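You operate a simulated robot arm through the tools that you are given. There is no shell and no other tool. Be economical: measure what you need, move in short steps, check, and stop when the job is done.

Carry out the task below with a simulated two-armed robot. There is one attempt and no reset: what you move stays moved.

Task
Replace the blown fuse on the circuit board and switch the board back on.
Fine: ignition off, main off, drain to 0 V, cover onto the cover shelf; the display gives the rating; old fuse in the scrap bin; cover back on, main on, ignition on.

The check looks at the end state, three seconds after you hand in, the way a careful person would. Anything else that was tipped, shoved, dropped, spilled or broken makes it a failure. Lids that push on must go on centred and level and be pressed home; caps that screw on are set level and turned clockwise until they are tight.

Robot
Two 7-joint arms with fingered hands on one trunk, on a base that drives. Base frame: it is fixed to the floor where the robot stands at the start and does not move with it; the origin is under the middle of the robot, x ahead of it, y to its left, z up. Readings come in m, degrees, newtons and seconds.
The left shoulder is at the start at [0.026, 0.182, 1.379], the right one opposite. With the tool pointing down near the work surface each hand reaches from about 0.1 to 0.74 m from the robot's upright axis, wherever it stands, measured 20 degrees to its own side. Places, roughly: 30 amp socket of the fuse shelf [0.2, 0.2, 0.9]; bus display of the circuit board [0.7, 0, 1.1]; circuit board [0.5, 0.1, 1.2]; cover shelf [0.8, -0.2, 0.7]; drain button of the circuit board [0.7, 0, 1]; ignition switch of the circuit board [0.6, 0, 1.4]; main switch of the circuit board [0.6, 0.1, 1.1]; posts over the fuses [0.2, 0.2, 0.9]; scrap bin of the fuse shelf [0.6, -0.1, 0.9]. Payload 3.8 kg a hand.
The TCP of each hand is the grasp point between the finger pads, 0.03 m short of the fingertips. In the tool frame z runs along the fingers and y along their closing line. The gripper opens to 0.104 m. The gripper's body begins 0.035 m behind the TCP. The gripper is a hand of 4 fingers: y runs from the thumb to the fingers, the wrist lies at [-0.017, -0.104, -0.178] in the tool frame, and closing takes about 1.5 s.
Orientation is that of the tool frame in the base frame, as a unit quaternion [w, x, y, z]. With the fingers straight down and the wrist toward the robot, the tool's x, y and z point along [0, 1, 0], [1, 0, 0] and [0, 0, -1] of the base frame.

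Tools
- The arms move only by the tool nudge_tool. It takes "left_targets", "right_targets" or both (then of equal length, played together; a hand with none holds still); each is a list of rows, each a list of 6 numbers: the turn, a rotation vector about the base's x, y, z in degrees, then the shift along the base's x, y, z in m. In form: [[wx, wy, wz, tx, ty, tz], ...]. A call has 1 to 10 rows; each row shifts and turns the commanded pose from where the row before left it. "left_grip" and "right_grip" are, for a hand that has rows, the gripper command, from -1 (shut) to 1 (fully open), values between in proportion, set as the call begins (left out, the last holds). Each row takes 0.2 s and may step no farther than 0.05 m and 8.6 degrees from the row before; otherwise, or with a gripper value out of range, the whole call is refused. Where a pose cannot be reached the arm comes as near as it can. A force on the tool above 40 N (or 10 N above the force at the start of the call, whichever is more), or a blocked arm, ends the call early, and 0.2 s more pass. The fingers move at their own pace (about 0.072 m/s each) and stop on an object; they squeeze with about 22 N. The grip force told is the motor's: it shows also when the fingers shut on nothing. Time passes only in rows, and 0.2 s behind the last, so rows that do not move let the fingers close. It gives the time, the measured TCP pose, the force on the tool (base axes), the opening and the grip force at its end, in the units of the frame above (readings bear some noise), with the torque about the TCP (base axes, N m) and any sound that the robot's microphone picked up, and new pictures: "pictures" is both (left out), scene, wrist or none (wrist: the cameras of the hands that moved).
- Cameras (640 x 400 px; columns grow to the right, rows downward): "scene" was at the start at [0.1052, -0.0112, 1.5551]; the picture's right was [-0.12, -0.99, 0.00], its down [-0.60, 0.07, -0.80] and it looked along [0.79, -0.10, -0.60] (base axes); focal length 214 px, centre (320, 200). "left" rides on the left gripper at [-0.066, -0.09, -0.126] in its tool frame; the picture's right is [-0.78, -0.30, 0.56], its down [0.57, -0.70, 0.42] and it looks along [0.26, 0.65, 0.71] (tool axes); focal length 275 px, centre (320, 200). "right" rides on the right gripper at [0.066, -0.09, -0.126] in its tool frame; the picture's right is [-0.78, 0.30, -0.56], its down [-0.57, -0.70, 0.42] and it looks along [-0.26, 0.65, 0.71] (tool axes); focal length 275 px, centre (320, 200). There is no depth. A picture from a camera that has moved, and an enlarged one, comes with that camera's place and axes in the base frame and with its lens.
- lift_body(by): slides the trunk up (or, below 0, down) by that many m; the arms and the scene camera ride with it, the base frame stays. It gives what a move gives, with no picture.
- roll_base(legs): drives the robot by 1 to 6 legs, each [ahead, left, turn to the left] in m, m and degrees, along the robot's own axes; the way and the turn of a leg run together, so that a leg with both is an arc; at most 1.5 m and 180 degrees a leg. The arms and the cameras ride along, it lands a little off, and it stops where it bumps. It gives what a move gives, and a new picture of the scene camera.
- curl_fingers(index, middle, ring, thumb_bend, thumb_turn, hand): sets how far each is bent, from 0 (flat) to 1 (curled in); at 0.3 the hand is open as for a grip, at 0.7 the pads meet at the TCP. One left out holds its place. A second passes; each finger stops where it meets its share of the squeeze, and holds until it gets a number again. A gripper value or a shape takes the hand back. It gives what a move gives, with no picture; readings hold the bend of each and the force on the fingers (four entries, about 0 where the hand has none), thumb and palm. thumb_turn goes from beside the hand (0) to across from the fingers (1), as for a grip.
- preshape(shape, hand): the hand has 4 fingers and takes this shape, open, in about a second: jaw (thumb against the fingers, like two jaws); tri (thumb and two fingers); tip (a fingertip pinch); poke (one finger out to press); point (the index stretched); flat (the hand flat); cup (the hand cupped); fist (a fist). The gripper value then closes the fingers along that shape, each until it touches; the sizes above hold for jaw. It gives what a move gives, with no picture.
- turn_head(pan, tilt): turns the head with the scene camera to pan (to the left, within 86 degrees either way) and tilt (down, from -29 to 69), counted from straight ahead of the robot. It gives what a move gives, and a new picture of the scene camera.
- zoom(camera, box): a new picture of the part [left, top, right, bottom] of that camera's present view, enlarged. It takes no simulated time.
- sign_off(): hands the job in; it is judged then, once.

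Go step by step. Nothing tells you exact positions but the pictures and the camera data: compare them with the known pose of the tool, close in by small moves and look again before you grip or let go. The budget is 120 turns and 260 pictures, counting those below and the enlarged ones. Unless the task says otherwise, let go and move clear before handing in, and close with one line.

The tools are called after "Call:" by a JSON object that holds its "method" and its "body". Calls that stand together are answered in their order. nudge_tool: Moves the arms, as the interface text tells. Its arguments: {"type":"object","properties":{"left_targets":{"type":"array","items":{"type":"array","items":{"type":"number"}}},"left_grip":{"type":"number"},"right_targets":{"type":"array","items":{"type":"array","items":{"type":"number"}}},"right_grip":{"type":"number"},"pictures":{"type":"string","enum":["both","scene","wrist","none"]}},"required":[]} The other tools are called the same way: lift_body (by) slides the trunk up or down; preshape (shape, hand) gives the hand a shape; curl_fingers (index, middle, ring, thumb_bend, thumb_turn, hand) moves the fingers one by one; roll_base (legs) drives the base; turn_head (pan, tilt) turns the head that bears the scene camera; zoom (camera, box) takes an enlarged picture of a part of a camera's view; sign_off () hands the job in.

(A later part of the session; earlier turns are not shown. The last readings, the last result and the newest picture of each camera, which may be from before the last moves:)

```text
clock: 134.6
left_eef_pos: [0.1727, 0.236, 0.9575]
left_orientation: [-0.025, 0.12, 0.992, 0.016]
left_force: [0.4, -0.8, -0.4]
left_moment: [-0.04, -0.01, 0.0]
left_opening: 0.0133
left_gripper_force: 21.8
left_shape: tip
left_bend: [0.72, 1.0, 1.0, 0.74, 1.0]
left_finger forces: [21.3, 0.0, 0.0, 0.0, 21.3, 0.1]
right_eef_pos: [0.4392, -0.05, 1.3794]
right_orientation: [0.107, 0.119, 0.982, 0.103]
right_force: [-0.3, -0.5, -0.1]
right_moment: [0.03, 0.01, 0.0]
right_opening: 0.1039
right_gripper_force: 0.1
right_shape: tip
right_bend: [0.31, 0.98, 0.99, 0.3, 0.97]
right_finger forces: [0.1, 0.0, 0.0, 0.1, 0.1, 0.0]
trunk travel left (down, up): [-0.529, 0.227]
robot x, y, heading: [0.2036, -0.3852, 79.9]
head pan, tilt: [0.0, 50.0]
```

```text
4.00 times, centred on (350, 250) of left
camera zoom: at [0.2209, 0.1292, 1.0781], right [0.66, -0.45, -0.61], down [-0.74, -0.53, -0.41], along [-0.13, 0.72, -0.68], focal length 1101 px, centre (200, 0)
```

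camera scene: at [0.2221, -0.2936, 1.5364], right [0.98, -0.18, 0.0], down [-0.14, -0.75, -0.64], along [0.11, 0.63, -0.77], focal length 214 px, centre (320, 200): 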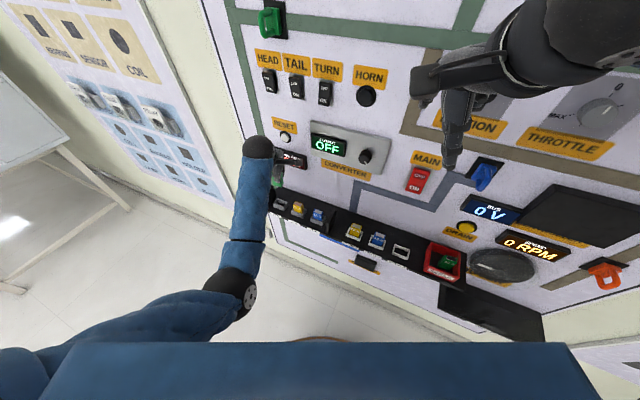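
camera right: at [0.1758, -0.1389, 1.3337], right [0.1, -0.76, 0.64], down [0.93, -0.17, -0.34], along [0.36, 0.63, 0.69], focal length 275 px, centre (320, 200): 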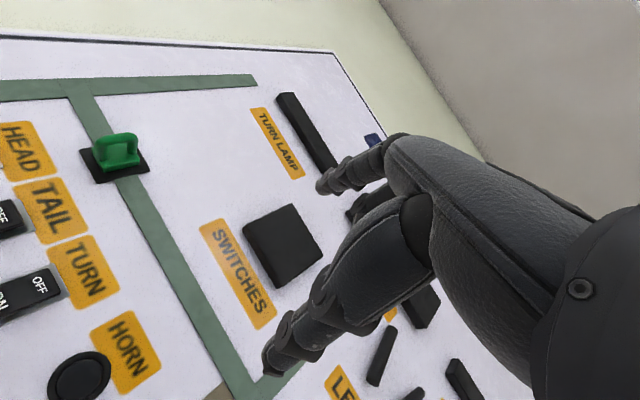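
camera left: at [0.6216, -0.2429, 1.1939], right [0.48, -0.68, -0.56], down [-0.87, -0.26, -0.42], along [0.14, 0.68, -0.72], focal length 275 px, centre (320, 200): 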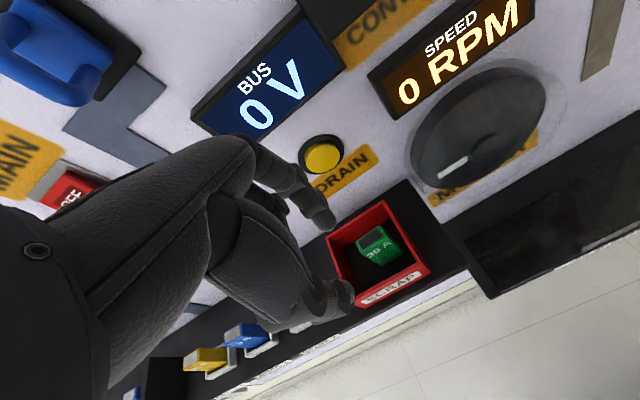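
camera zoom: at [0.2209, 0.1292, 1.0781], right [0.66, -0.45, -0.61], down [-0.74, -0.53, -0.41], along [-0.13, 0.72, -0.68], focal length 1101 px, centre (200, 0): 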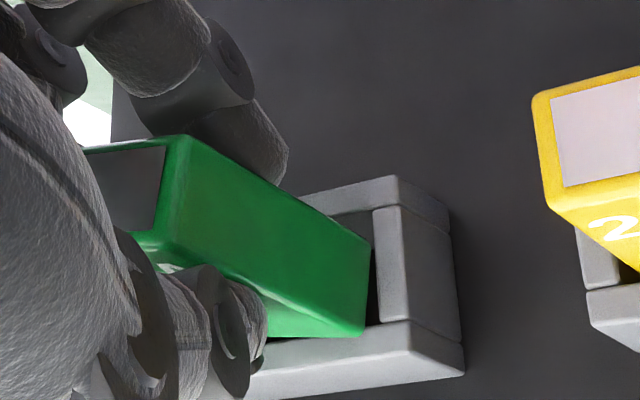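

The foot is now inside the opening with a slightly bigger gap on the right. I'll nudge 1.5 mm right and lower further.

Call:
{"method": "nudge_tool", "body": {"left_targets": [[0, 0, 0, 0.0013, -0.0009, -0.003], [0, 0, 0, 0, 0, -0.004], [0, 0, 0, 0, 0, 0]], "pictures": "none"}}

Call:
{"method": "zoom", "body": {"camera": "scene", "box": [270, 180, 310, 215]}}

Call:
{"method": "zoom", "body": {"camera": "left", "box": [300, 200, 400, 300]}}

```text
clock: 135.4
left_eef_pos: [0.1741, 0.2348, 0.9551]
left_orientation: [-0.025, 0.121, 0.992, 0.02]
left_force: [-6.3, -0.9, 20.8]
left_moment: [-0.06, 0.17, 0.05]
left_opening: 0.0138
left_gripper_force: 22.1
left_shape: tip
left_bend: [0.73, 1.0, 1.0, 0.74, 1.0]
left_finger forces: [20.6, 0.0, 0.0, 0.1, 25.7, 0.0]
right_eef_pos: [0.4381, -0.0528, 1.3805]
right_orientation: [0.107, 0.119, 0.982, 0.104]
right_force: [0.6, -0.1, -0.1]
right_moment: [-0.03, 0.0, 0.02]
right_opening: 0.1038
right_gripper_force: 0.0
right_shape: tip
right_bend: [0.31, 0.98, 0.99, 0.3, 0.97]
right_finger forces: [0.0, 0.1, 0.1, 0.0, 0.0, 0.0]
trunk travel left (down, up): [-0.529, 0.227]
robot x, y, heading: [0.2051, -0.3868, 79.8]
head pan, tilt: [0.0, 50.0]
```

```text
11.43 times, centred on (290, 198) of scene
camera zoom: at [0.2204, -0.2959, 1.5368], right [0.98, -0.18, 0.0], down [-0.14, -0.75, -0.64], along [0.11, 0.63, -0.77], focal length 2451 px, centre (663, 229)
```

zoom: 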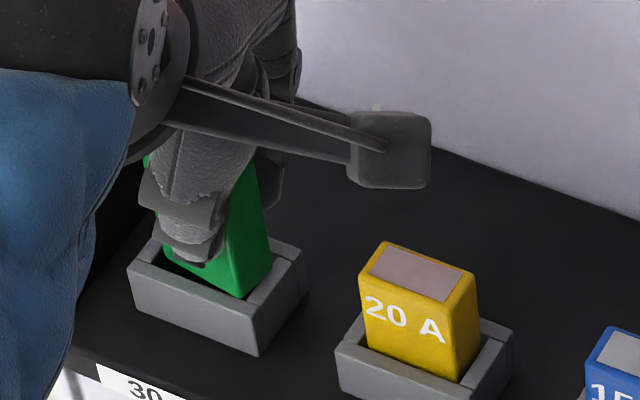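

```text
4.00 times, centred on (350, 250) of left
camera zoom: at [0.2226, 0.1279, 1.0749], right [0.66, -0.45, -0.61], down [-0.74, -0.52, -0.42], along [-0.13, 0.72, -0.68], focal length 1101 px, centre (200, 0)
```

zoom: 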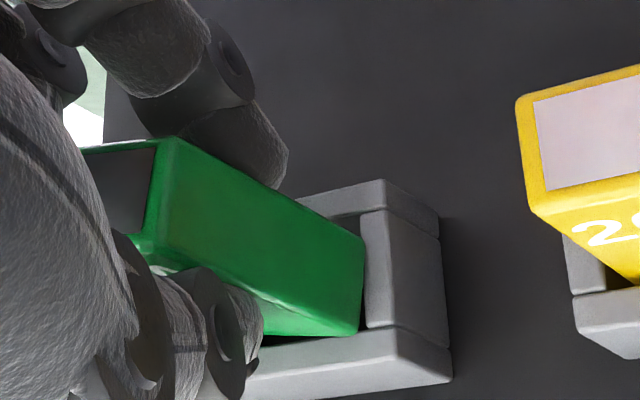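

It's still catching. I'll zoom closely in both views while in contact to see where.

Call:
{"method": "zoom", "body": {"camera": "left", "box": [350, 235, 410, 295]}}

Call:
{"method": "zoom", "body": {"camera": "scene", "box": [274, 195, 294, 210]}}

```text
6.67 times, centred on (380, 265) of left
camera zoom: at [0.2226, 0.1279, 1.0749], right [0.66, -0.45, -0.61], down [-0.74, -0.52, -0.42], along [-0.13, 0.72, -0.68], focal length 1835 px, centre (-80, -233)
```

zoom: 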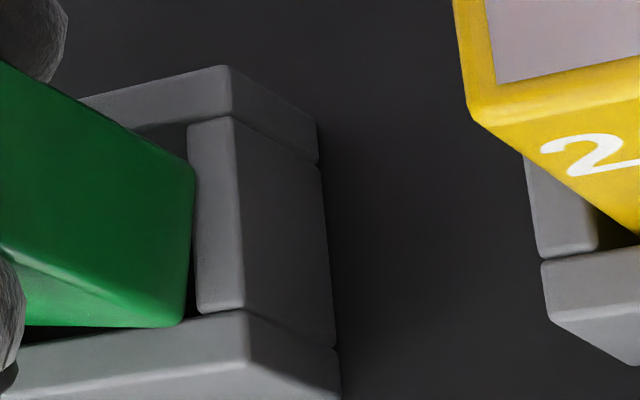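

```text
16.00 times, centred on (284, 202) of scene
camera zoom: at [0.2204, -0.2959, 1.5368], right [0.98, -0.18, 0.0], down [-0.14, -0.75, -0.64], along [0.11, 0.63, -0.77], focal length 3432 px, centre (896, 160)
```

zoom: 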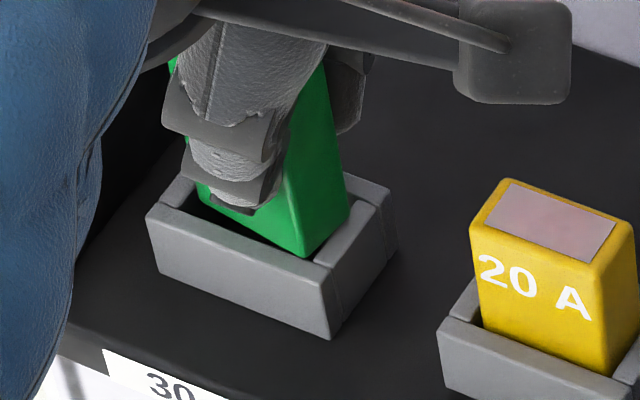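

The fuse has yawed about 10° clockwise in the pinch; it's well centred otherwise. I'll lift 6 mm, rotate the hand +9.5° and compensate the centre.

Call:
{"method": "nudge_tool", "body": {"left_targets": [[0, 0, 0, 0, 0, 0.008], [0, 0, 4.7, 0.0004, 0.0012, 0.002], [0, 0, 4.7, 0.0004, 0.0012, 0], [0, 0, 0, 0, 0, 0]], "pictures": "none"}}

Call:
{"method": "zoom", "body": {"camera": "scene", "box": [274, 192, 298, 210]}}

Call:
{"method": "zoom", "body": {"camera": "left", "box": [330, 220, 410, 300]}}

```text
clock: 136.4
left_eef_pos: [0.175, 0.2349, 0.9605]
left_orientation: [-0.027, 0.039, 0.999, 0.013]
left_force: [-0.1, 0.1, -0.6]
left_moment: [-0.01, 0.01, -0.01]
left_opening: 0.0135
left_gripper_force: 21.9
left_shape: tip
left_bend: [0.72, 1.0, 1.0, 0.74, 1.0]
left_finger forces: [21.3, 0.0, 0.0, 0.0, 21.3, 0.0]
right_eef_pos: [0.438, -0.0514, 1.3786]
right_orientation: [0.107, 0.119, 0.982, 0.103]
right_force: [0.5, 0.5, 0.2]
right_moment: [0.0, 0.01, -0.01]
right_opening: 0.1041
right_gripper_force: 0.0
right_shape: tip
right_bend: [0.31, 0.98, 0.99, 0.3, 0.97]
right_finger forces: [0.1, 0.0, 0.1, 0.0, 0.0, 0.1]
trunk travel left (down, up): [-0.529, 0.227]
robot x, y, heading: [0.2043, -0.3865, 79.8]
head pan, tilt: [0.0, 50.0]
```

```text
16.00 times, centred on (286, 201) of scene
camera zoom: at [0.2209, -0.2936, 1.5364], right [0.98, -0.18, 0.0], down [-0.14, -0.75, -0.64], along [0.11, 0.63, -0.77], focal length 3432 px, centre (864, 184)
```

zoom: 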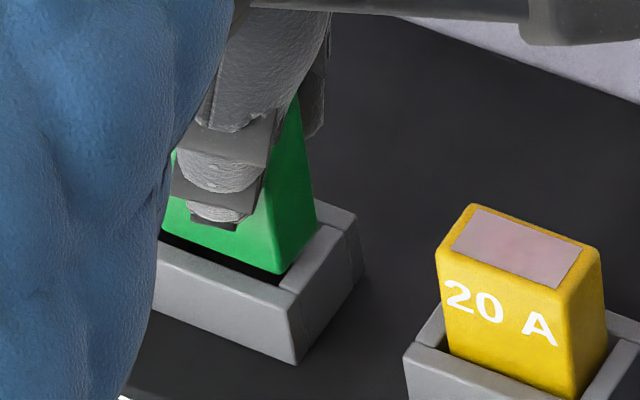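

```text
5.00 times, centred on (370, 260) of left
camera zoom: at [0.2407, 0.1386, 1.0806], right [0.72, -0.34, -0.6], down [-0.65, -0.64, -0.41], along [-0.25, 0.69, -0.68], focal length 1376 px, centre (70, -100)
```

zoom: 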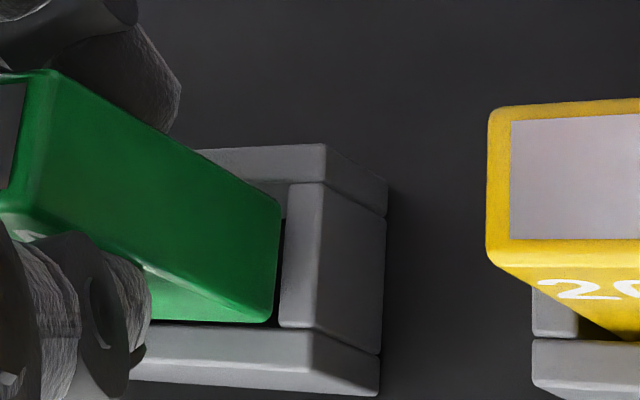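

Now it's parallel. I'll shift about 1.8 mm left and 1.6 mm back and lower again.

Call:
{"method": "nudge_tool", "body": {"left_targets": [[0, 0, 0, -0.0005, 0.0024, 0], [0, 0, 0, 0, 0, -0.004], [0, 0, 0, 0, 0, -0.004], [0, 0, 0, 0, 0, 0]], "pictures": "none"}}

Call:
{"method": "zoom", "body": {"camera": "scene", "box": [274, 192, 298, 210]}}

Call:
{"method": "zoom", "body": {"camera": "left", "box": [330, 220, 410, 300]}}

```text
clock: 137.4
left_eef_pos: [0.1743, 0.2402, 0.9542]
left_orientation: [-0.026, 0.039, 0.999, 0.017]
left_force: [-3.8, -0.9, 14.1]
left_moment: [-0.05, 0.06, 0.04]
left_opening: 0.0136
left_gripper_force: 22.2
left_shape: tip
left_bend: [0.73, 1.0, 1.0, 0.74, 1.0]
left_finger forces: [20.8, 0.0, 0.0, 0.0, 24.1, 0.1]
right_eef_pos: [0.4384, -0.0517, 1.3785]
right_orientation: [0.108, 0.119, 0.981, 0.104]
right_force: [-0.3, -0.8, -0.7]
right_moment: [0.01, -0.02, -0.01]
right_opening: 0.1038
right_gripper_force: 0.0
right_shape: tip
right_bend: [0.31, 0.98, 0.99, 0.3, 0.97]
right_finger forces: [0.0, 0.1, 0.0, 0.1, 0.0, 0.0]
trunk travel left (down, up): [-0.529, 0.227]
robot x, y, heading: [0.2045, -0.3849, 79.8]
head pan, tilt: [0.0, 50.0]
```

```text
16.00 times, centred on (286, 201) of scene
camera zoom: at [0.2206, -0.295, 1.5367], right [0.98, -0.18, 0.0], down [-0.14, -0.75, -0.64], along [0.11, 0.63, -0.77], focal length 3432 px, centre (864, 184)
```

zoom: 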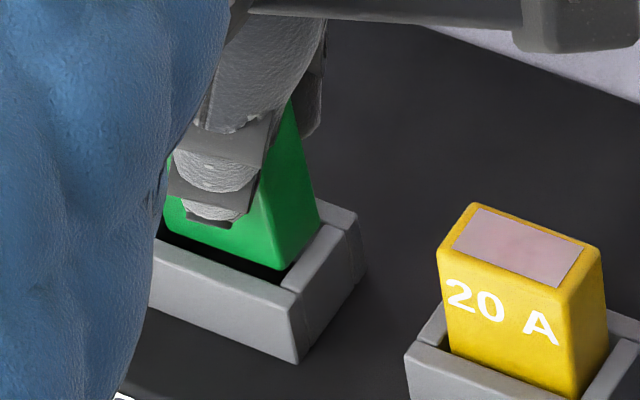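

```text
5.00 times, centred on (370, 260) of left
camera zoom: at [0.2393, 0.142, 1.075], right [0.72, -0.33, -0.61], down [-0.65, -0.64, -0.42], along [-0.25, 0.69, -0.68], focal length 1376 px, centre (70, -100)
```

zoom: 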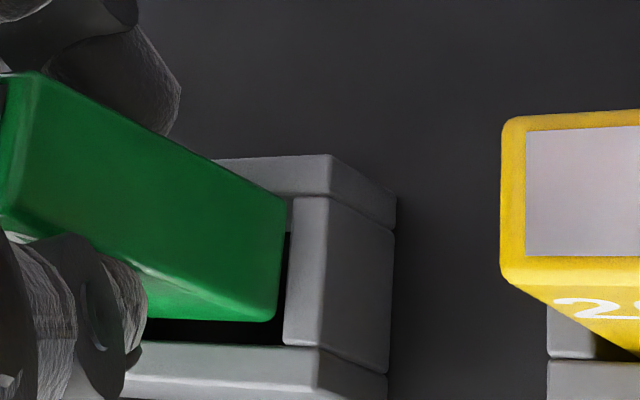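

Now it sits slightly too far back (front gap about 3 mm) and has tilted 3° again. I'll lift, straighten, move forward a little and retry.

Call:
{"method": "nudge_tool", "body": {"left_targets": [[0, 0, 0, 0, 0, 0.006], [1.74, 2.44, 0, 0.0013, -0.0033, 0.001], [0, 0, 0, 0, 0, 0]], "pictures": "none"}}

Call:
{"method": "zoom", "body": {"camera": "scene", "box": [274, 192, 298, 210]}}

Call:
{"method": "zoom", "body": {"camera": "left", "box": [330, 220, 410, 300]}}

```text
clock: 138.2
left_eef_pos: [0.1772, 0.2358, 0.9567]
left_orientation: [-0.049, 0.04, 0.998, 0.026]
left_force: [-0.3, -1.3, 0.0]
left_moment: [0.01, 0.03, 0.01]
left_opening: 0.0134
left_gripper_force: 22.1
left_shape: tip
left_bend: [0.72, 1.0, 1.0, 0.74, 1.0]
left_finger forces: [21.3, 0.1, 0.0, 0.0, 21.3, 0.0]
right_eef_pos: [0.4382, -0.0502, 1.3787]
right_orientation: [0.107, 0.119, 0.982, 0.104]
right_force: [0.1, 0.3, 0.9]
right_moment: [0.0, 0.04, 0.01]
right_opening: 0.1044
right_gripper_force: 0.0
right_shape: tip
right_bend: [0.31, 0.98, 0.99, 0.3, 0.97]
right_finger forces: [0.1, 0.0, 0.1, 0.0, 0.0, 0.0]
trunk travel left (down, up): [-0.529, 0.227]
robot x, y, heading: [0.2067, -0.3857, 79.6]
head pan, tilt: [0.0, 50.0]
```

```text
16.00 times, centred on (286, 201) of scene
camera zoom: at [0.2211, -0.2929, 1.5363], right [0.98, -0.18, 0.0], down [-0.14, -0.75, -0.64], along [0.11, 0.63, -0.77], focal length 3432 px, centre (864, 184)
```

zoom: 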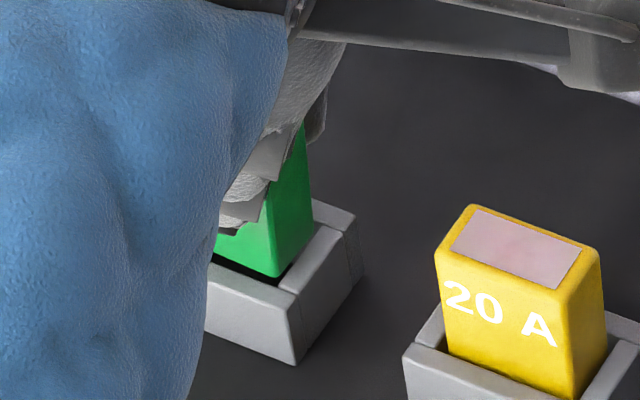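

```text
5.00 times, centred on (370, 260) of left
camera zoom: at [0.2468, 0.1351, 1.0723], right [0.69, -0.32, -0.65], down [-0.67, -0.63, -0.4], along [-0.28, 0.71, -0.65], focal length 1376 px, centre (70, -100)
```

zoom: 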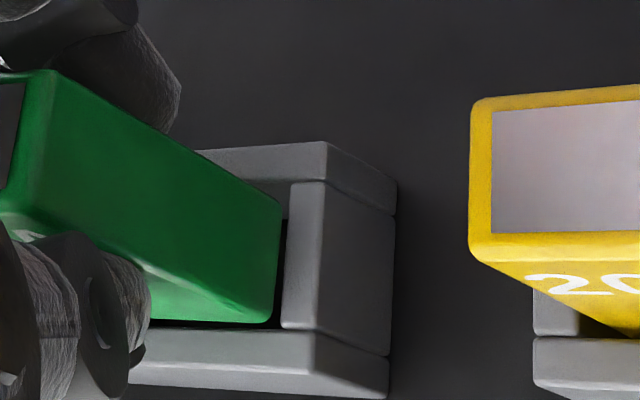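

The fuse springs back straight when free, so I'll undo that extra tilt (keeping the foot where it is) and lower again.

Call:
{"method": "nudge_tool", "body": {"left_targets": [[-1.74, -2.44, 0, -0.0024, 0.0018, 0.001], [0, 0, 0, 0, 0, -0.003], [0, 0, 0, 0, 0, -0.003], [0, 0, 0, 0, 0, -0.002], [0, 0, 0, 0, 0, 0]], "pictures": "none"}}

Call:
{"method": "zoom", "body": {"camera": "scene", "box": [274, 192, 298, 210]}}

Call:
{"method": "zoom", "body": {"camera": "left", "box": [330, 220, 410, 300]}}

```text
clock: 139.4
left_eef_pos: [0.1724, 0.2372, 0.9523]
left_orientation: [-0.027, 0.039, 0.999, 0.013]
left_force: [0.3, -0.2, -1.4]
left_moment: [0.04, 0.0, 0.0]
left_opening: 0.0132
left_gripper_force: 22.1
left_shape: tip
left_bend: [0.72, 1.0, 1.0, 0.74, 1.0]
left_finger forces: [21.3, 0.0, 0.0, 0.1, 21.3, 0.1]
right_eef_pos: [0.4387, -0.0512, 1.3782]
right_orientation: [0.107, 0.118, 0.982, 0.103]
right_force: [0.6, -0.3, -0.2]
right_moment: [-0.02, -0.01, -0.04]
right_opening: 0.1041
right_gripper_force: 0.0
right_shape: tip
right_bend: [0.31, 0.98, 0.99, 0.3, 0.97]
right_finger forces: [0.0, 0.0, 0.1, 0.0, 0.1, 0.0]
trunk travel left (down, up): [-0.529, 0.227]
robot x, y, heading: [0.2039, -0.3885, 79.9]
head pan, tilt: [0.0, 50.0]
```

```text
16.00 times, centred on (286, 201) of scene
camera zoom: at [0.2211, -0.2935, 1.5364], right [0.98, -0.18, 0.0], down [-0.14, -0.75, -0.64], along [0.11, 0.63, -0.77], focal length 3432 px, centre (864, 184)
```

zoom: 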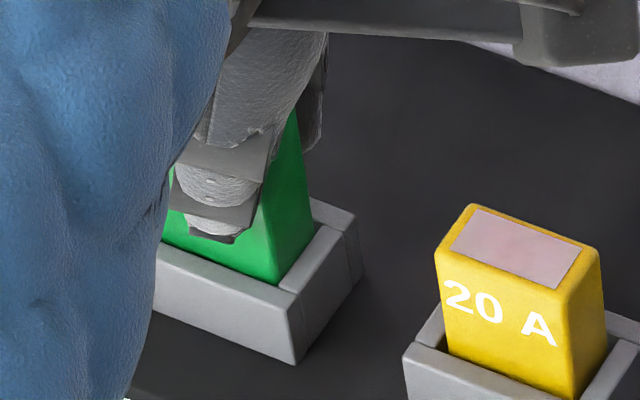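

```text
5.00 times, centred on (370, 260) of left
camera zoom: at [0.2395, 0.1409, 1.073], right [0.72, -0.34, -0.61], down [-0.65, -0.64, -0.41], along [-0.25, 0.69, -0.68], focal length 1376 px, centre (70, -100)
```

zoom: 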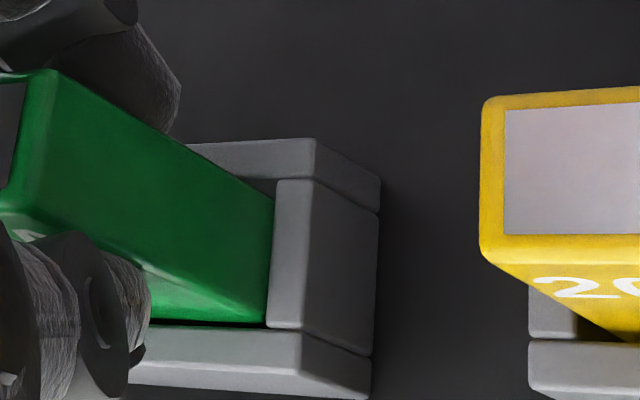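

The fuse is now entering the socket with no force. I'll press down in small steps to seat it.

Call:
{"method": "nudge_tool", "body": {"left_targets": [[0, 0, 0, 0, 0, -0.003], [0, 0, 0, 0, 0, -0.003], [0, 0, 0, 0, 0, -0.003], [0, 0, 0, 0, 0, -0.003], [0, 0, 0, 0, 0, 0]], "pictures": "none"}}

Call:
{"method": "zoom", "body": {"camera": "scene", "box": [274, 192, 298, 210]}}

```text
clock: 140.6
left_eef_pos: [0.1745, 0.2395, 0.9401]
left_orientation: [-0.026, 0.04, 0.999, 0.015]
left_force: [-0.1, -0.8, 0.1]
left_moment: [0.0, -0.02, 0.0]
left_opening: 0.0132
left_gripper_force: 22.2
left_shape: tip
left_bend: [0.72, 1.0, 1.0, 0.74, 1.0]
left_finger forces: [21.4, 0.0, 0.0, 0.0, 21.3, 0.0]
right_eef_pos: [0.4393, -0.0503, 1.3793]
right_orientation: [0.107, 0.119, 0.982, 0.104]
right_force: [0.1, -0.5, -0.5]
right_moment: [-0.04, -0.03, -0.01]
right_opening: 0.1041
right_gripper_force: 0.0
right_shape: tip
right_bend: [0.31, 0.98, 0.99, 0.3, 0.97]
right_finger forces: [0.0, 0.1, 0.0, 0.0, 0.0, 0.1]
trunk travel left (down, up): [-0.529, 0.227]
robot x, y, heading: [0.2058, -0.3855, 79.6]
head pan, tilt: [0.0, 50.0]
```

```text
16.00 times, centred on (286, 201) of scene
camera zoom: at [0.2211, -0.2935, 1.5364], right [0.98, -0.18, 0.0], down [-0.14, -0.75, -0.64], along [0.11, 0.63, -0.77], focal length 3432 px, centre (864, 184)
```

zoom: 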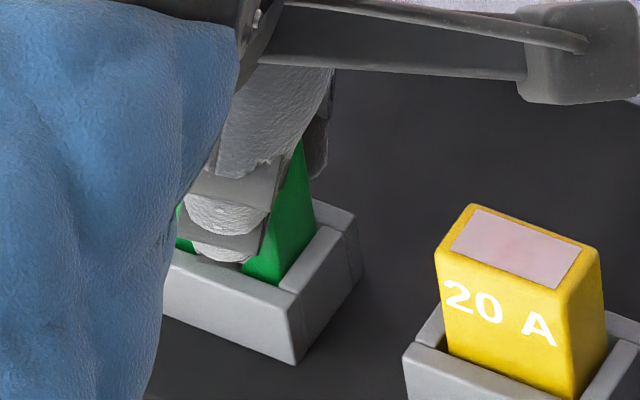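

It slides freely. I'll keep pressing until it bottoms.

Call:
{"method": "nudge_tool", "body": {"left_targets": [[0, 0, 0, 0, 0, -0.002], [0, 0, 0, 0, 0, -0.002], [0, 0, 0, 0, 0, -0.002], [0, 0, 0, 0, 0, -0.002], [0, 0, 0, 0, 0, 0]], "pictures": "none"}}

Call:
{"method": "zoom", "body": {"camera": "scene", "box": [274, 192, 298, 210]}}

```text
clock: 141.8
left_eef_pos: [0.1737, 0.2387, 0.9336]
left_orientation: [-0.027, 0.039, 0.999, 0.015]
left_force: [0.2, -1.5, 6.0]
left_moment: [-0.03, 0.0, -0.01]
left_opening: 0.0132
left_gripper_force: 22.4
left_shape: tip
left_bend: [0.72, 1.0, 1.0, 0.74, 1.0]
left_finger forces: [21.4, 0.0, 0.1, 0.0, 22.6, 0.0]
right_eef_pos: [0.4383, -0.0517, 1.3799]
right_orientation: [0.108, 0.118, 0.982, 0.105]
right_force: [0.7, 0.2, -0.9]
right_moment: [0.0, -0.01, -0.01]
right_opening: 0.104
right_gripper_force: 0.0
right_shape: tip
right_bend: [0.31, 0.98, 0.99, 0.3, 0.97]
right_finger forces: [0.0, 0.0, 0.1, 0.0, 0.0, 0.0]
trunk travel left (down, up): [-0.529, 0.227]
robot x, y, heading: [0.2048, -0.3855, 79.8]
head pan, tilt: [0.0, 50.0]
```

```text
16.00 times, centred on (286, 201) of scene
camera zoom: at [0.2211, -0.2943, 1.5366], right [0.98, -0.18, 0.0], down [-0.14, -0.75, -0.64], along [0.11, 0.63, -0.77], focal length 3432 px, centre (864, 184)
```

zoom: 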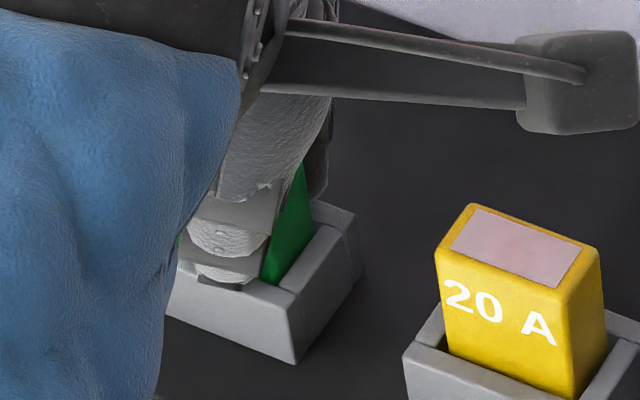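

It's starting to bottom. One more press, then release and rise.

Call:
{"method": "nudge_tool", "body": {"left_targets": [[0, 0, 0, 0, 0, -0.002], [0, 0, 0, 0, 0, -0.002], [0, 0, 0, 0, 0, 0]], "pictures": "none"}}

Call:
{"method": "nudge_tool", "body": {"left_targets": [[0, 0, 0, 0, 0, 0.003], [0, 0, 0, 0, 0, 0], [0, 0, 0, 0, 0, 0], [0, 0, 0, 0, 0, 0], [0, 0, 0, 0, 0, 0.015], [0, 0, 0, 0, 0, 0.03], [0, 0, 0, 0, 0, 0.03], [0, 0, 0, -0.012, -0.016, 0.03], [0, 0, 0, -0.023, -0.032, 0.01], [0, 0, 0, -0.02, -0.03, 0.0]], "left_grip": 0.1, "pictures": "wrist"}}

Call:
{"method": "zoom", "body": {"camera": "scene", "box": [262, 180, 342, 240]}}

```text
clock: 142.6
left_eef_pos: [0.1748, 0.2375, 0.9335]
left_orientation: [-0.026, 0.039, 0.999, 0.017]
left_force: [-3.7, -2.3, 22.4]
left_moment: [-0.06, 0.09, 0.09]
left_opening: 0.0139
left_gripper_force: 21.8
left_shape: tip
left_bend: [0.73, 1.0, 1.0, 0.74, 1.0]
left_finger forces: [22.1, 0.0, 0.1, 0.1, 27.1, 0.1]
right_eef_pos: [0.4386, -0.053, 1.3798]
right_orientation: [0.107, 0.119, 0.982, 0.104]
right_force: [0.6, 0.7, 0.2]
right_moment: [0.0, -0.02, 0.01]
right_opening: 0.1039
right_gripper_force: 0.1
right_shape: tip
right_bend: [0.31, 0.98, 0.99, 0.3, 0.97]
right_finger forces: [0.0, 0.0, 0.0, 0.0, 0.0, 0.0]
trunk travel left (down, up): [-0.529, 0.227]
robot x, y, heading: [0.204, -0.3893, 79.6]
head pan, tilt: [0.0, 50.0]
```

```text
clock: 144.8
left_eef_pos: [0.1032, 0.1747, 1.0613]
left_orientation: [-0.035, 0.032, 0.998, 0.03]
left_force: [0.6, 0.0, 0.2]
left_moment: [-0.01, -0.03, 0.01]
left_opening: 0.0569
left_gripper_force: 0.1
left_shape: tip
left_bend: [0.73, 0.98, 0.99, 0.66, 0.99]
left_finger forces: [0.0, 0.0, 0.0, 0.0, 0.0, 0.0]
right_eef_pos: [0.4382, -0.0518, 1.3799]
right_orientation: [0.107, 0.119, 0.982, 0.104]
right_force: [-1.0, -0.2, -0.3]
right_moment: [0.03, 0.0, 0.0]
right_opening: 0.1042
right_gripper_force: 0.1
right_shape: tip
right_bend: [0.31, 0.98, 0.99, 0.3, 0.97]
right_finger forces: [0.0, 0.0, 0.1, 0.1, 0.1, 0.0]
trunk travel left (down, up): [-0.529, 0.227]
robot x, y, heading: [0.2034, -0.3829, 79.8]
head pan, tilt: [0.0, 50.0]
camera left: at [0.1724, 0.0735, 1.1773], right [0.72, -0.31, -0.63], down [-0.64, -0.64, -0.42], along [-0.27, 0.71, -0.65], focal length 275 px, centre (320, 200)
```

left: 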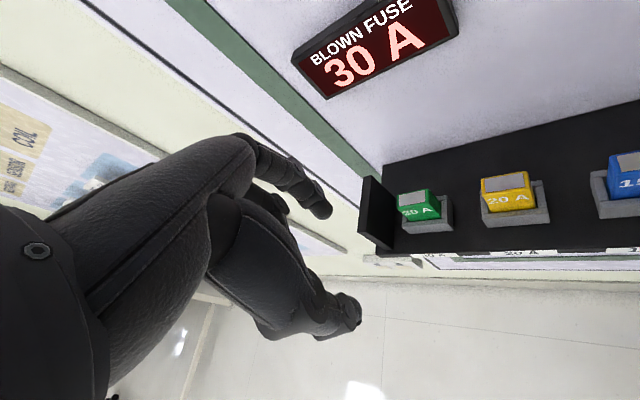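

```text
6.67 times, centred on (302, 210) of scene
camera zoom: at [0.2206, -0.2942, 1.5365], right [0.98, -0.18, 0.0], down [-0.14, -0.75, -0.64], along [0.11, 0.63, -0.77], focal length 1430 px, centre (440, 133)
```

zoom: 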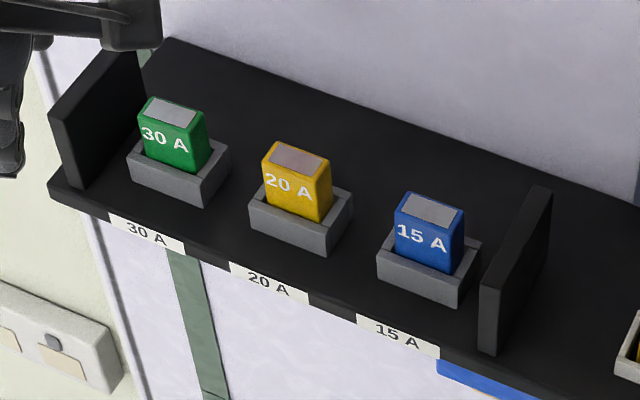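

The new 30 A fuse is seated. Now I'll go back for the cover: back off, turn to face the wall and drive to the cover shelf.

Call:
{"method": "roll_base", "body": {"legs": [[-0.15, 0, 0], [0, 0, -25.6], [0, -0.528, 0]]}}

Call:
{"method": "preshape", "body": {"hand": "left", "shape": "jaw"}}

Call:
{"method": "lift_body", "body": {"by": -0.2}}

Call:
{"method": "zoom", "body": {"camera": "scene", "box": [0, 0, 640, 400]}}

```text
clock: 150.1
left_eef_pos: [0.7438, -0.2851, 1.0512]
left_orientation: [-0.035, 0.243, 0.969, 0.03]
left_force: [-1.0, -0.4, -0.3]
left_moment: [-0.02, 0.02, -0.01]
left_opening: 0.057
left_gripper_force: 0.0
left_shape: tip
left_bend: [0.73, 0.98, 0.99, 0.66, 0.99]
left_finger forces: [0.0, 0.0, 0.0, 0.1, 0.0, 0.1]
right_eef_pos: [0.9595, -0.6224, 1.3796]
right_orientation: [0.127, 0.323, 0.935, 0.078]
right_force: [0.0, 0.5, 0.3]
right_moment: [0.02, 0.01, -0.03]
right_opening: 0.1037
right_gripper_force: 0.1
right_shape: tip
right_bend: [0.31, 0.98, 0.99, 0.3, 0.97]
right_finger forces: [0.0, 0.0, 0.1, 0.0, 0.1, 0.1]
trunk travel left (down, up): [-0.529, 0.227]
robot x, y, heading: [0.6077, -0.8322, 55.5]
head pan, tilt: [0.0, 50.0]
camera scene: at [0.6628, -0.7548, 1.5364], right [0.82, -0.57, 0.0], down [-0.43, -0.63, -0.64], along [0.36, 0.53, -0.77], focal length 214 px, centre (320, 200)
```

scene: 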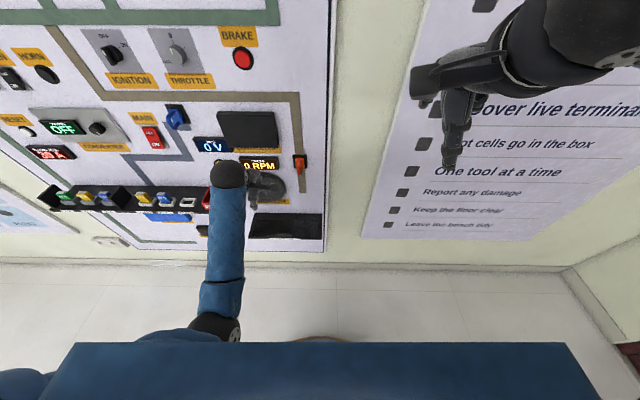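

```text
clock: 151.0
left_eef_pos: [0.7425, -0.2842, 1.0503]
left_orientation: [-0.037, 0.243, 0.969, 0.031]
left_force: [-0.7, 0.1, -0.8]
left_moment: [-0.02, 0.0, -0.01]
left_opening: 0.1036
left_gripper_force: 0.1
left_shape: jaw
left_bend: [0.3, 0.3, 0.3, 0.3, 0.97]
left_finger forces: [0.0, 0.0, 0.1, 0.0, 0.0, 0.1]
right_eef_pos: [0.9589, -0.6222, 1.3781]
right_orientation: [0.126, 0.323, 0.935, 0.08]
right_force: [0.7, -0.5, -0.5]
right_moment: [0.02, -0.01, 0.01]
right_opening: 0.1038
right_gripper_force: 0.1
right_shape: tip
right_bend: [0.31, 0.98, 0.99, 0.3, 0.97]
right_finger forces: [0.1, 0.0, 0.0, 0.0, 0.1, 0.1]
trunk travel left (down, up): [-0.529, 0.227]
robot x, y, heading: [0.6067, -0.8332, 55.6]
head pan, tilt: [0.0, 50.0]
```

```text
clock: 153.2
left_eef_pos: [0.7381, -0.2801, 0.8514]
left_orientation: [-0.042, 0.241, 0.969, 0.034]
left_force: [-0.5, 0.1, -0.7]
left_moment: [-0.03, 0.03, 0.01]
left_opening: 0.104
left_gripper_force: 0.0
left_shape: jaw
left_bend: [0.3, 0.3, 0.3, 0.3, 0.97]
left_finger forces: [0.0, 0.0, 0.1, 0.1, 0.0, 0.0]
right_eef_pos: [0.9598, -0.6237, 1.18]
right_orientation: [0.127, 0.324, 0.934, 0.079]
right_force: [-0.7, 0.0, -0.1]
right_moment: [0.01, -0.01, 0.0]
right_opening: 0.1041
right_gripper_force: 0.1
right_shape: tip
right_bend: [0.31, 0.98, 0.99, 0.3, 0.97]
right_finger forces: [0.0, 0.0, 0.0, 0.0, 0.0, 0.0]
trunk travel left (down, up): [-0.329, 0.427]
robot x, y, heading: [0.6082, -0.8289, 55.4]
head pan, tilt: [0.0, 50.0]
```

```text
1.00 times, centred on (320, 200) of scene (not enlarged: the box is as wide or as high as the picture)
camera zoom: at [0.6868, -0.7187, 1.3351], right [0.82, -0.57, 0.0], down [-0.43, -0.63, -0.64], along [0.36, 0.53, -0.77], focal length 214 px, centre (320, 200)
```

zoom: 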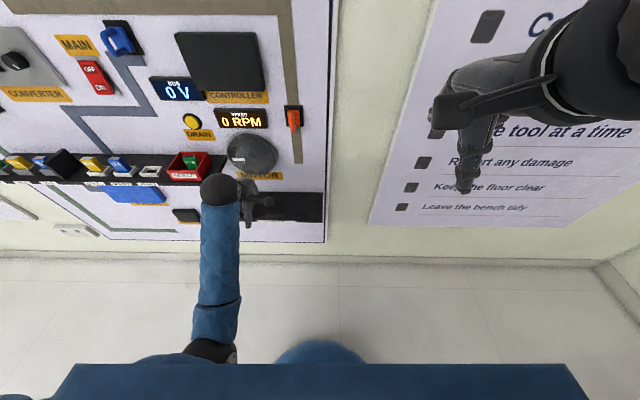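

I'll level the left hand and measure where the plate lies.

Call:
{"method": "nudge_tool", "body": {"left_targets": [[-2.5, -1.9, -3.85, 0, 0, 0], [-2.5, -1.9, -3.85, 0, 0, 0], [0, 0, 0, 0, 0, 0]], "pictures": "none"}}

Call:
{"method": "zoom", "body": {"camera": "scene", "box": [190, 170, 350, 250]}}

Call:
{"method": "zoom", "body": {"camera": "left", "box": [0, 0, 640, 400]}}

```text
clock: 154.0
left_eef_pos: [0.7441, -0.2847, 0.8507]
left_orientation: [0.011, 0.308, 0.951, -0.004]
left_force: [0.5, -0.3, -0.3]
left_moment: [-0.04, 0.03, -0.01]
left_opening: 0.1041
left_gripper_force: 0.1
left_shape: jaw
left_bend: [0.3, 0.3, 0.3, 0.3, 0.97]
left_finger forces: [0.0, 0.1, 0.0, 0.0, 0.0, 0.0]
right_eef_pos: [0.962, -0.6233, 1.1792]
right_orientation: [0.126, 0.322, 0.935, 0.079]
right_force: [-0.4, -1.6, 0.8]
right_moment: [0.01, 0.01, -0.02]
right_opening: 0.104
right_gripper_force: 0.1
right_shape: tip
right_bend: [0.31, 0.98, 0.99, 0.3, 0.97]
right_finger forces: [0.1, 0.0, 0.1, 0.0, 0.0, 0.0]
trunk travel left (down, up): [-0.329, 0.427]
robot x, y, heading: [0.6057, -0.8339, 55.3]
head pan, tilt: [0.0, 50.0]
```

```text
4.00 times, centred on (270, 210) of scene
camera zoom: at [0.6872, -0.7187, 1.3349], right [0.82, -0.57, 0.0], down [-0.43, -0.63, -0.64], along [0.36, 0.53, -0.77], focal length 858 px, centre (520, 160)
```

zoom: 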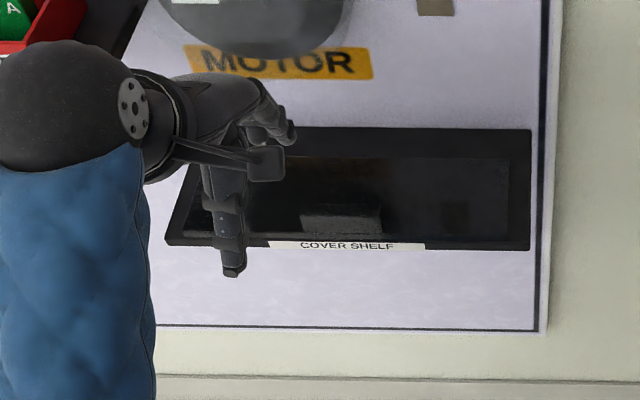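

```text
1.00 times, centred on (320, 200) of left (not enlarged: the box is as wide or as high as the picture)
camera zoom: at [0.7424, -0.3942, 0.978], right [0.46, -0.7, -0.54], down [-0.87, -0.24, -0.44], along [0.18, 0.67, -0.72], focal length 275 px, centre (320, 200)
```

zoom: 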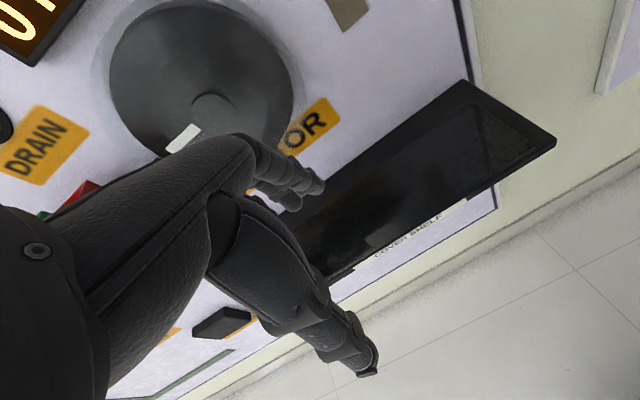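

The plate lies at t about 0.811 centre, n 0.258–0.351. I'll approach with the hand pitched about 13°, as I did when releasing it.

Call:
{"method": "nudge_tool", "body": {"left_targets": [[5.27, -3.8, 0, 0.0288, -0.0208, 0], [5.27, -3.8, 0, 0.0288, -0.0208, -0.02], [0, 0, 0, 0, 0, -0.04], [0, 0, 0, 0.0275, 0.038, 0], [0, 0, 0, 0.0275, 0.038, 0], [0, 0, 0, 0, 0, 0]], "pictures": "wrist"}}

Call:
{"method": "zoom", "body": {"camera": "scene", "box": [200, 170, 340, 250]}}

```text
clock: 155.4
left_eef_pos: [0.8552, -0.2548, 0.7905]
left_orientation: [0.045, 0.306, 0.945, 0.105]
left_force: [0.5, -0.5, 1.0]
left_moment: [0.02, -0.01, 0.02]
left_opening: 0.1039
left_gripper_force: 0.2
left_shape: jaw
left_bend: [0.3, 0.3, 0.3, 0.3, 0.97]
left_finger forces: [0.0, 0.0, 0.0, 0.1, 0.0, 0.0]
right_eef_pos: [0.96, -0.6227, 1.1797]
right_orientation: [0.127, 0.322, 0.935, 0.078]
right_force: [0.0, -0.1, -0.1]
right_moment: [-0.02, -0.02, -0.03]
right_opening: 0.104
right_gripper_force: 0.1
right_shape: tip
right_bend: [0.31, 0.98, 0.99, 0.3, 0.97]
right_finger forces: [0.0, 0.0, 0.1, 0.0, 0.0, 0.0]
trunk travel left (down, up): [-0.329, 0.427]
robot x, y, heading: [0.6065, -0.8328, 55.3]
head pan, tilt: [0.0, 50.0]
camera left: at [0.839, -0.3848, 0.896], right [0.54, -0.6, -0.59], down [-0.8, -0.14, -0.58], along [0.26, 0.79, -0.55], focal length 275 px, centre (320, 200)
```

left: 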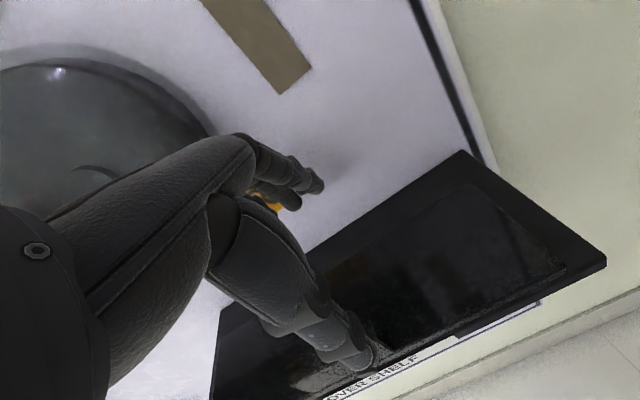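

```text
4.57 times, centred on (270, 210) of scene
camera zoom: at [0.6866, -0.7184, 1.335], right [0.82, -0.57, 0.0], down [-0.43, -0.63, -0.64], along [0.36, 0.53, -0.77], focal length 980 px, centre (549, 154)
```

zoom: 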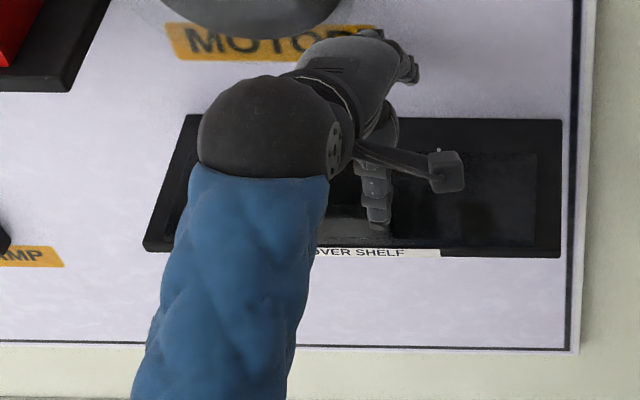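

I'll shift 2 mm deeper and go down carefully.

Call:
{"method": "nudge_tool", "body": {"left_targets": [[0, 0, 0, 0.0012, 0.0016, -0.015], [0, 0, 0, 0, 0, -0.015], [0, 0, 0, 0, 0, -0.015], [0, 0, 0, 0, 0, -0.012], [0, 0, 0, 0, 0, 0]], "pictures": "wrist"}}

Call:
{"method": "zoom", "body": {"camera": "scene", "box": [240, 180, 320, 240]}}

```text
clock: 156.6
left_eef_pos: [0.8582, -0.2509, 0.7323]
left_orientation: [0.043, 0.308, 0.945, 0.105]
left_force: [-0.7, -0.8, 0.8]
left_moment: [-0.02, -0.01, 0.02]
left_opening: 0.104
left_gripper_force: 0.0
left_shape: jaw
left_bend: [0.3, 0.3, 0.3, 0.29, 0.97]
left_finger forces: [0.1, 0.0, 0.1, 0.0, 1.2, 0.0]
right_eef_pos: [0.9599, -0.6214, 1.1788]
right_orientation: [0.127, 0.322, 0.935, 0.079]
right_force: [0.3, 1.2, -0.8]
right_moment: [0.02, 0.02, 0.01]
right_opening: 0.1041
right_gripper_force: 0.1
right_shape: tip
right_bend: [0.31, 0.98, 0.99, 0.3, 0.97]
right_finger forces: [0.0, 0.1, 0.1, 0.1, 0.0, 0.0]
trunk travel left (down, up): [-0.329, 0.427]
robot x, y, heading: [0.6094, -0.8323, 55.4]
head pan, tilt: [0.0, 50.0]
camera left: at [0.8418, -0.381, 0.837], right [0.54, -0.6, -0.6], down [-0.8, -0.14, -0.58], along [0.26, 0.79, -0.55], focal length 275 px, centre (320, 200)
```

left: 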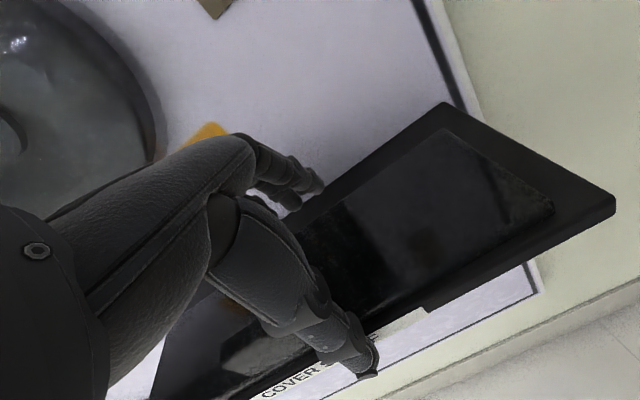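

```text
6.67 times, centred on (280, 210) of scene
camera zoom: at [0.687, -0.7186, 1.335], right [0.82, -0.57, 0.0], down [-0.43, -0.63, -0.64], along [0.36, 0.53, -0.77], focal length 1430 px, centre (587, 133)
```

zoom: 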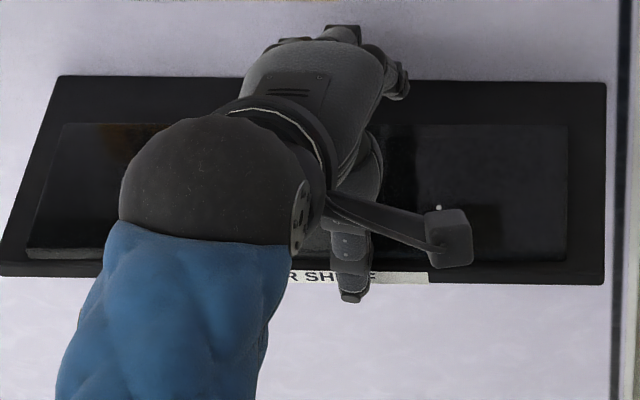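

The thumb is already grazing the front edge. I'll go down another 1.2 cm.

Call:
{"method": "nudge_tool", "body": {"left_targets": [[0, 0, 0, 0, 0, -0.004], [0, 0, 0, 0, 0, -0.004], [0, 0, 0, 0, 0, -0.004], [0, 0, 0, 0, 0, 0]], "pictures": "wrist"}}

```text
clock: 157.6
left_eef_pos: [0.8583, -0.2499, 0.7218]
left_orientation: [0.045, 0.307, 0.945, 0.105]
left_force: [-1.8, -2.3, 3.4]
left_moment: [-0.13, 0.03, 0.01]
left_opening: 0.1039
left_gripper_force: 0.2
left_shape: jaw
left_bend: [0.3, 0.3, 0.3, 0.29, 0.97]
left_finger forces: [0.0, 0.0, 0.0, 0.0, 3.0, 0.0]
right_eef_pos: [0.9604, -0.6229, 1.1786]
right_orientation: [0.126, 0.322, 0.935, 0.079]
right_force: [-0.4, -0.2, -0.2]
right_moment: [0.02, 0.0, 0.02]
right_opening: 0.104
right_gripper_force: 0.0
right_shape: tip
right_bend: [0.31, 0.98, 0.99, 0.3, 0.97]
right_finger forces: [0.0, 0.0, 0.0, 0.0, 0.1, 0.0]
trunk travel left (down, up): [-0.329, 0.427]
robot x, y, heading: [0.6086, -0.8328, 55.4]
head pan, tilt: [0.0, 50.0]
camera left: at [0.8414, -0.3798, 0.8264], right [0.54, -0.6, -0.6], down [-0.8, -0.14, -0.58], along [0.26, 0.79, -0.55], focal length 275 px, centre (320, 200)
```

left: 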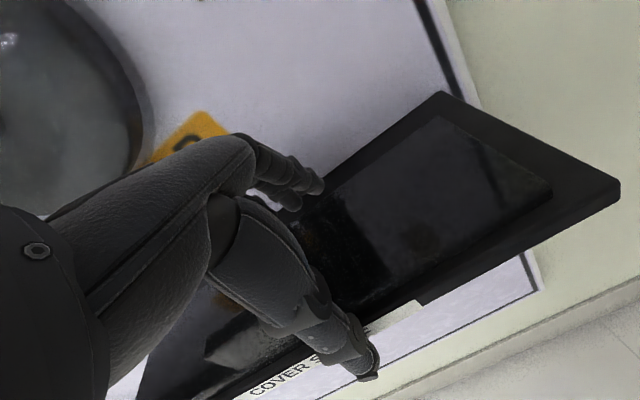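

Another few mm until the back fingertips reach the shelf, then I'll close.

Call:
{"method": "nudge_tool", "body": {"left_targets": [[0, 0, 0, 0, 0, -0.004], [0, 0, 0, 0, 0, -0.004], [0, 0, 0, 0, 0, 0]], "pictures": "none"}}

Call:
{"method": "zoom", "body": {"camera": "left", "box": [240, 140, 440, 390]}}

```text
clock: 158.4
left_eef_pos: [0.8577, -0.2498, 0.715]
left_orientation: [0.044, 0.308, 0.945, 0.106]
left_force: [-1.9, -3.4, 9.3]
left_moment: [0.12, -0.01, -0.01]
left_opening: 0.1039
left_gripper_force: 0.1
left_shape: jaw
left_bend: [0.3, 0.3, 0.3, 0.27, 0.97]
left_finger forces: [0.3, 5.4, 0.0, 0.1, 4.7, 0.0]
right_eef_pos: [0.9593, -0.6248, 1.1799]
right_orientation: [0.127, 0.322, 0.935, 0.079]
right_force: [-1.1, -0.6, -0.5]
right_moment: [0.03, -0.01, 0.0]
right_opening: 0.104
right_gripper_force: 0.0
right_shape: tip
right_bend: [0.31, 0.98, 0.99, 0.3, 0.97]
right_finger forces: [0.0, 0.0, 0.0, 0.1, 0.0, 0.0]
trunk travel left (down, up): [-0.329, 0.427]
robot x, y, heading: [0.6047, -0.835, 55.3]
head pan, tilt: [0.0, 50.0]
```

```text
1.60 times, centred on (340, 265) of left
camera zoom: at [0.8413, -0.3799, 0.8186], right [0.54, -0.59, -0.6], down [-0.8, -0.14, -0.58], along [0.26, 0.79, -0.55], focal length 440 px, centre (288, 96)
```

zoom: 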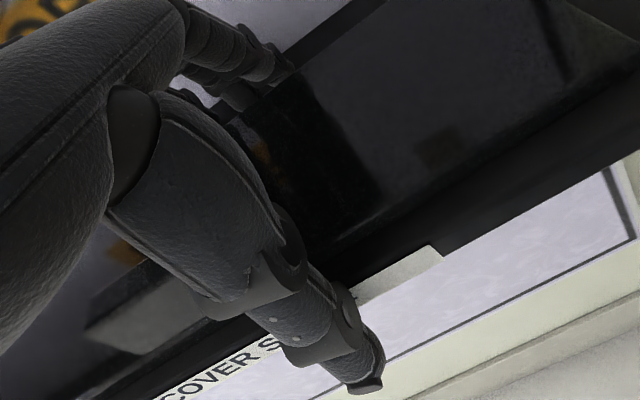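

The back fingertips are on the shelf behind the plate. Closing.

Call:
{"method": "nudge_tool", "body": {"left_targets": [[0, 0, 0, 0, 0, 0.001], [0, 0, 0, 0, 0, 0], [0, 0, 0, 0, 0, 0], [0, 0, 0, 0, 0, 0], [0, 0, 0, 0, 0, 0], [0, 0, 0, 0, 0, 0], [0, 0, 0, 0, 0, 0]], "left_grip": -1, "pictures": "wrist"}}

Call:
{"method": "zoom", "body": {"camera": "scene", "box": [230, 170, 330, 240]}}

```text
clock: 160.0
left_eef_pos: [0.8574, -0.2498, 0.7161]
left_orientation: [0.044, 0.307, 0.945, 0.106]
left_force: [-12.1, -15.7, 12.4]
left_moment: [0.52, -0.25, -0.08]
left_opening: 0.0906
left_gripper_force: 22.0
left_shape: jaw
left_bend: [0.28, 0.3, 0.31, 0.35, 0.97]
left_finger forces: [13.4, 10.2, 2.8, 0.0, 37.5, 0.0]
right_eef_pos: [0.9594, -0.6249, 1.1797]
right_orientation: [0.127, 0.323, 0.934, 0.08]
right_force: [0.7, -0.3, 1.2]
right_moment: [-0.01, -0.02, -0.03]
right_opening: 0.1039
right_gripper_force: 0.1
right_shape: tip
right_bend: [0.31, 0.98, 0.99, 0.3, 0.97]
right_finger forces: [0.0, 0.0, 0.1, 0.0, 0.0, 0.0]
trunk travel left (down, up): [-0.329, 0.427]
robot x, y, heading: [0.6083, -0.8331, 55.4]
head pan, tilt: [0.0, 50.0]
camera left: at [0.8406, -0.3809, 0.8199], right [0.54, -0.59, -0.6], down [-0.8, -0.14, -0.58], along [0.26, 0.79, -0.55], focal length 275 px, centre (320, 200)
```

left: 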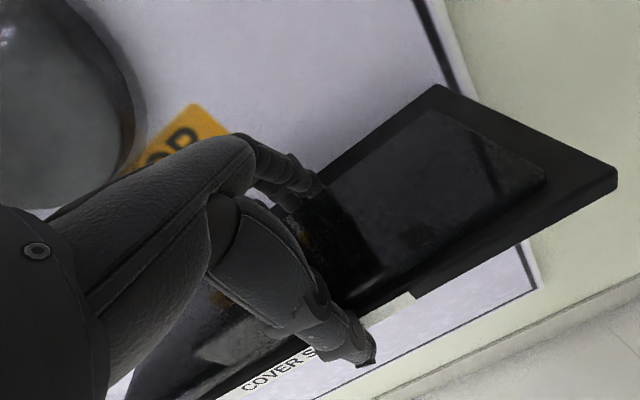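

```text
5.71 times, centred on (280, 205) of scene
camera zoom: at [0.6854, -0.7212, 1.3353], right [0.82, -0.57, 0.0], down [-0.43, -0.63, -0.64], along [0.36, 0.53, -0.76], focal length 1226 px, centre (549, 171)
```

zoom: 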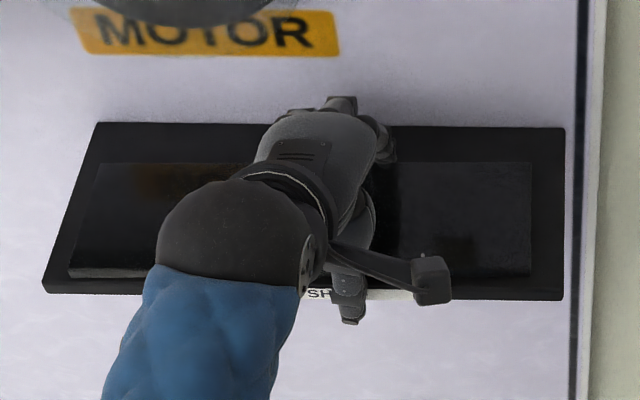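

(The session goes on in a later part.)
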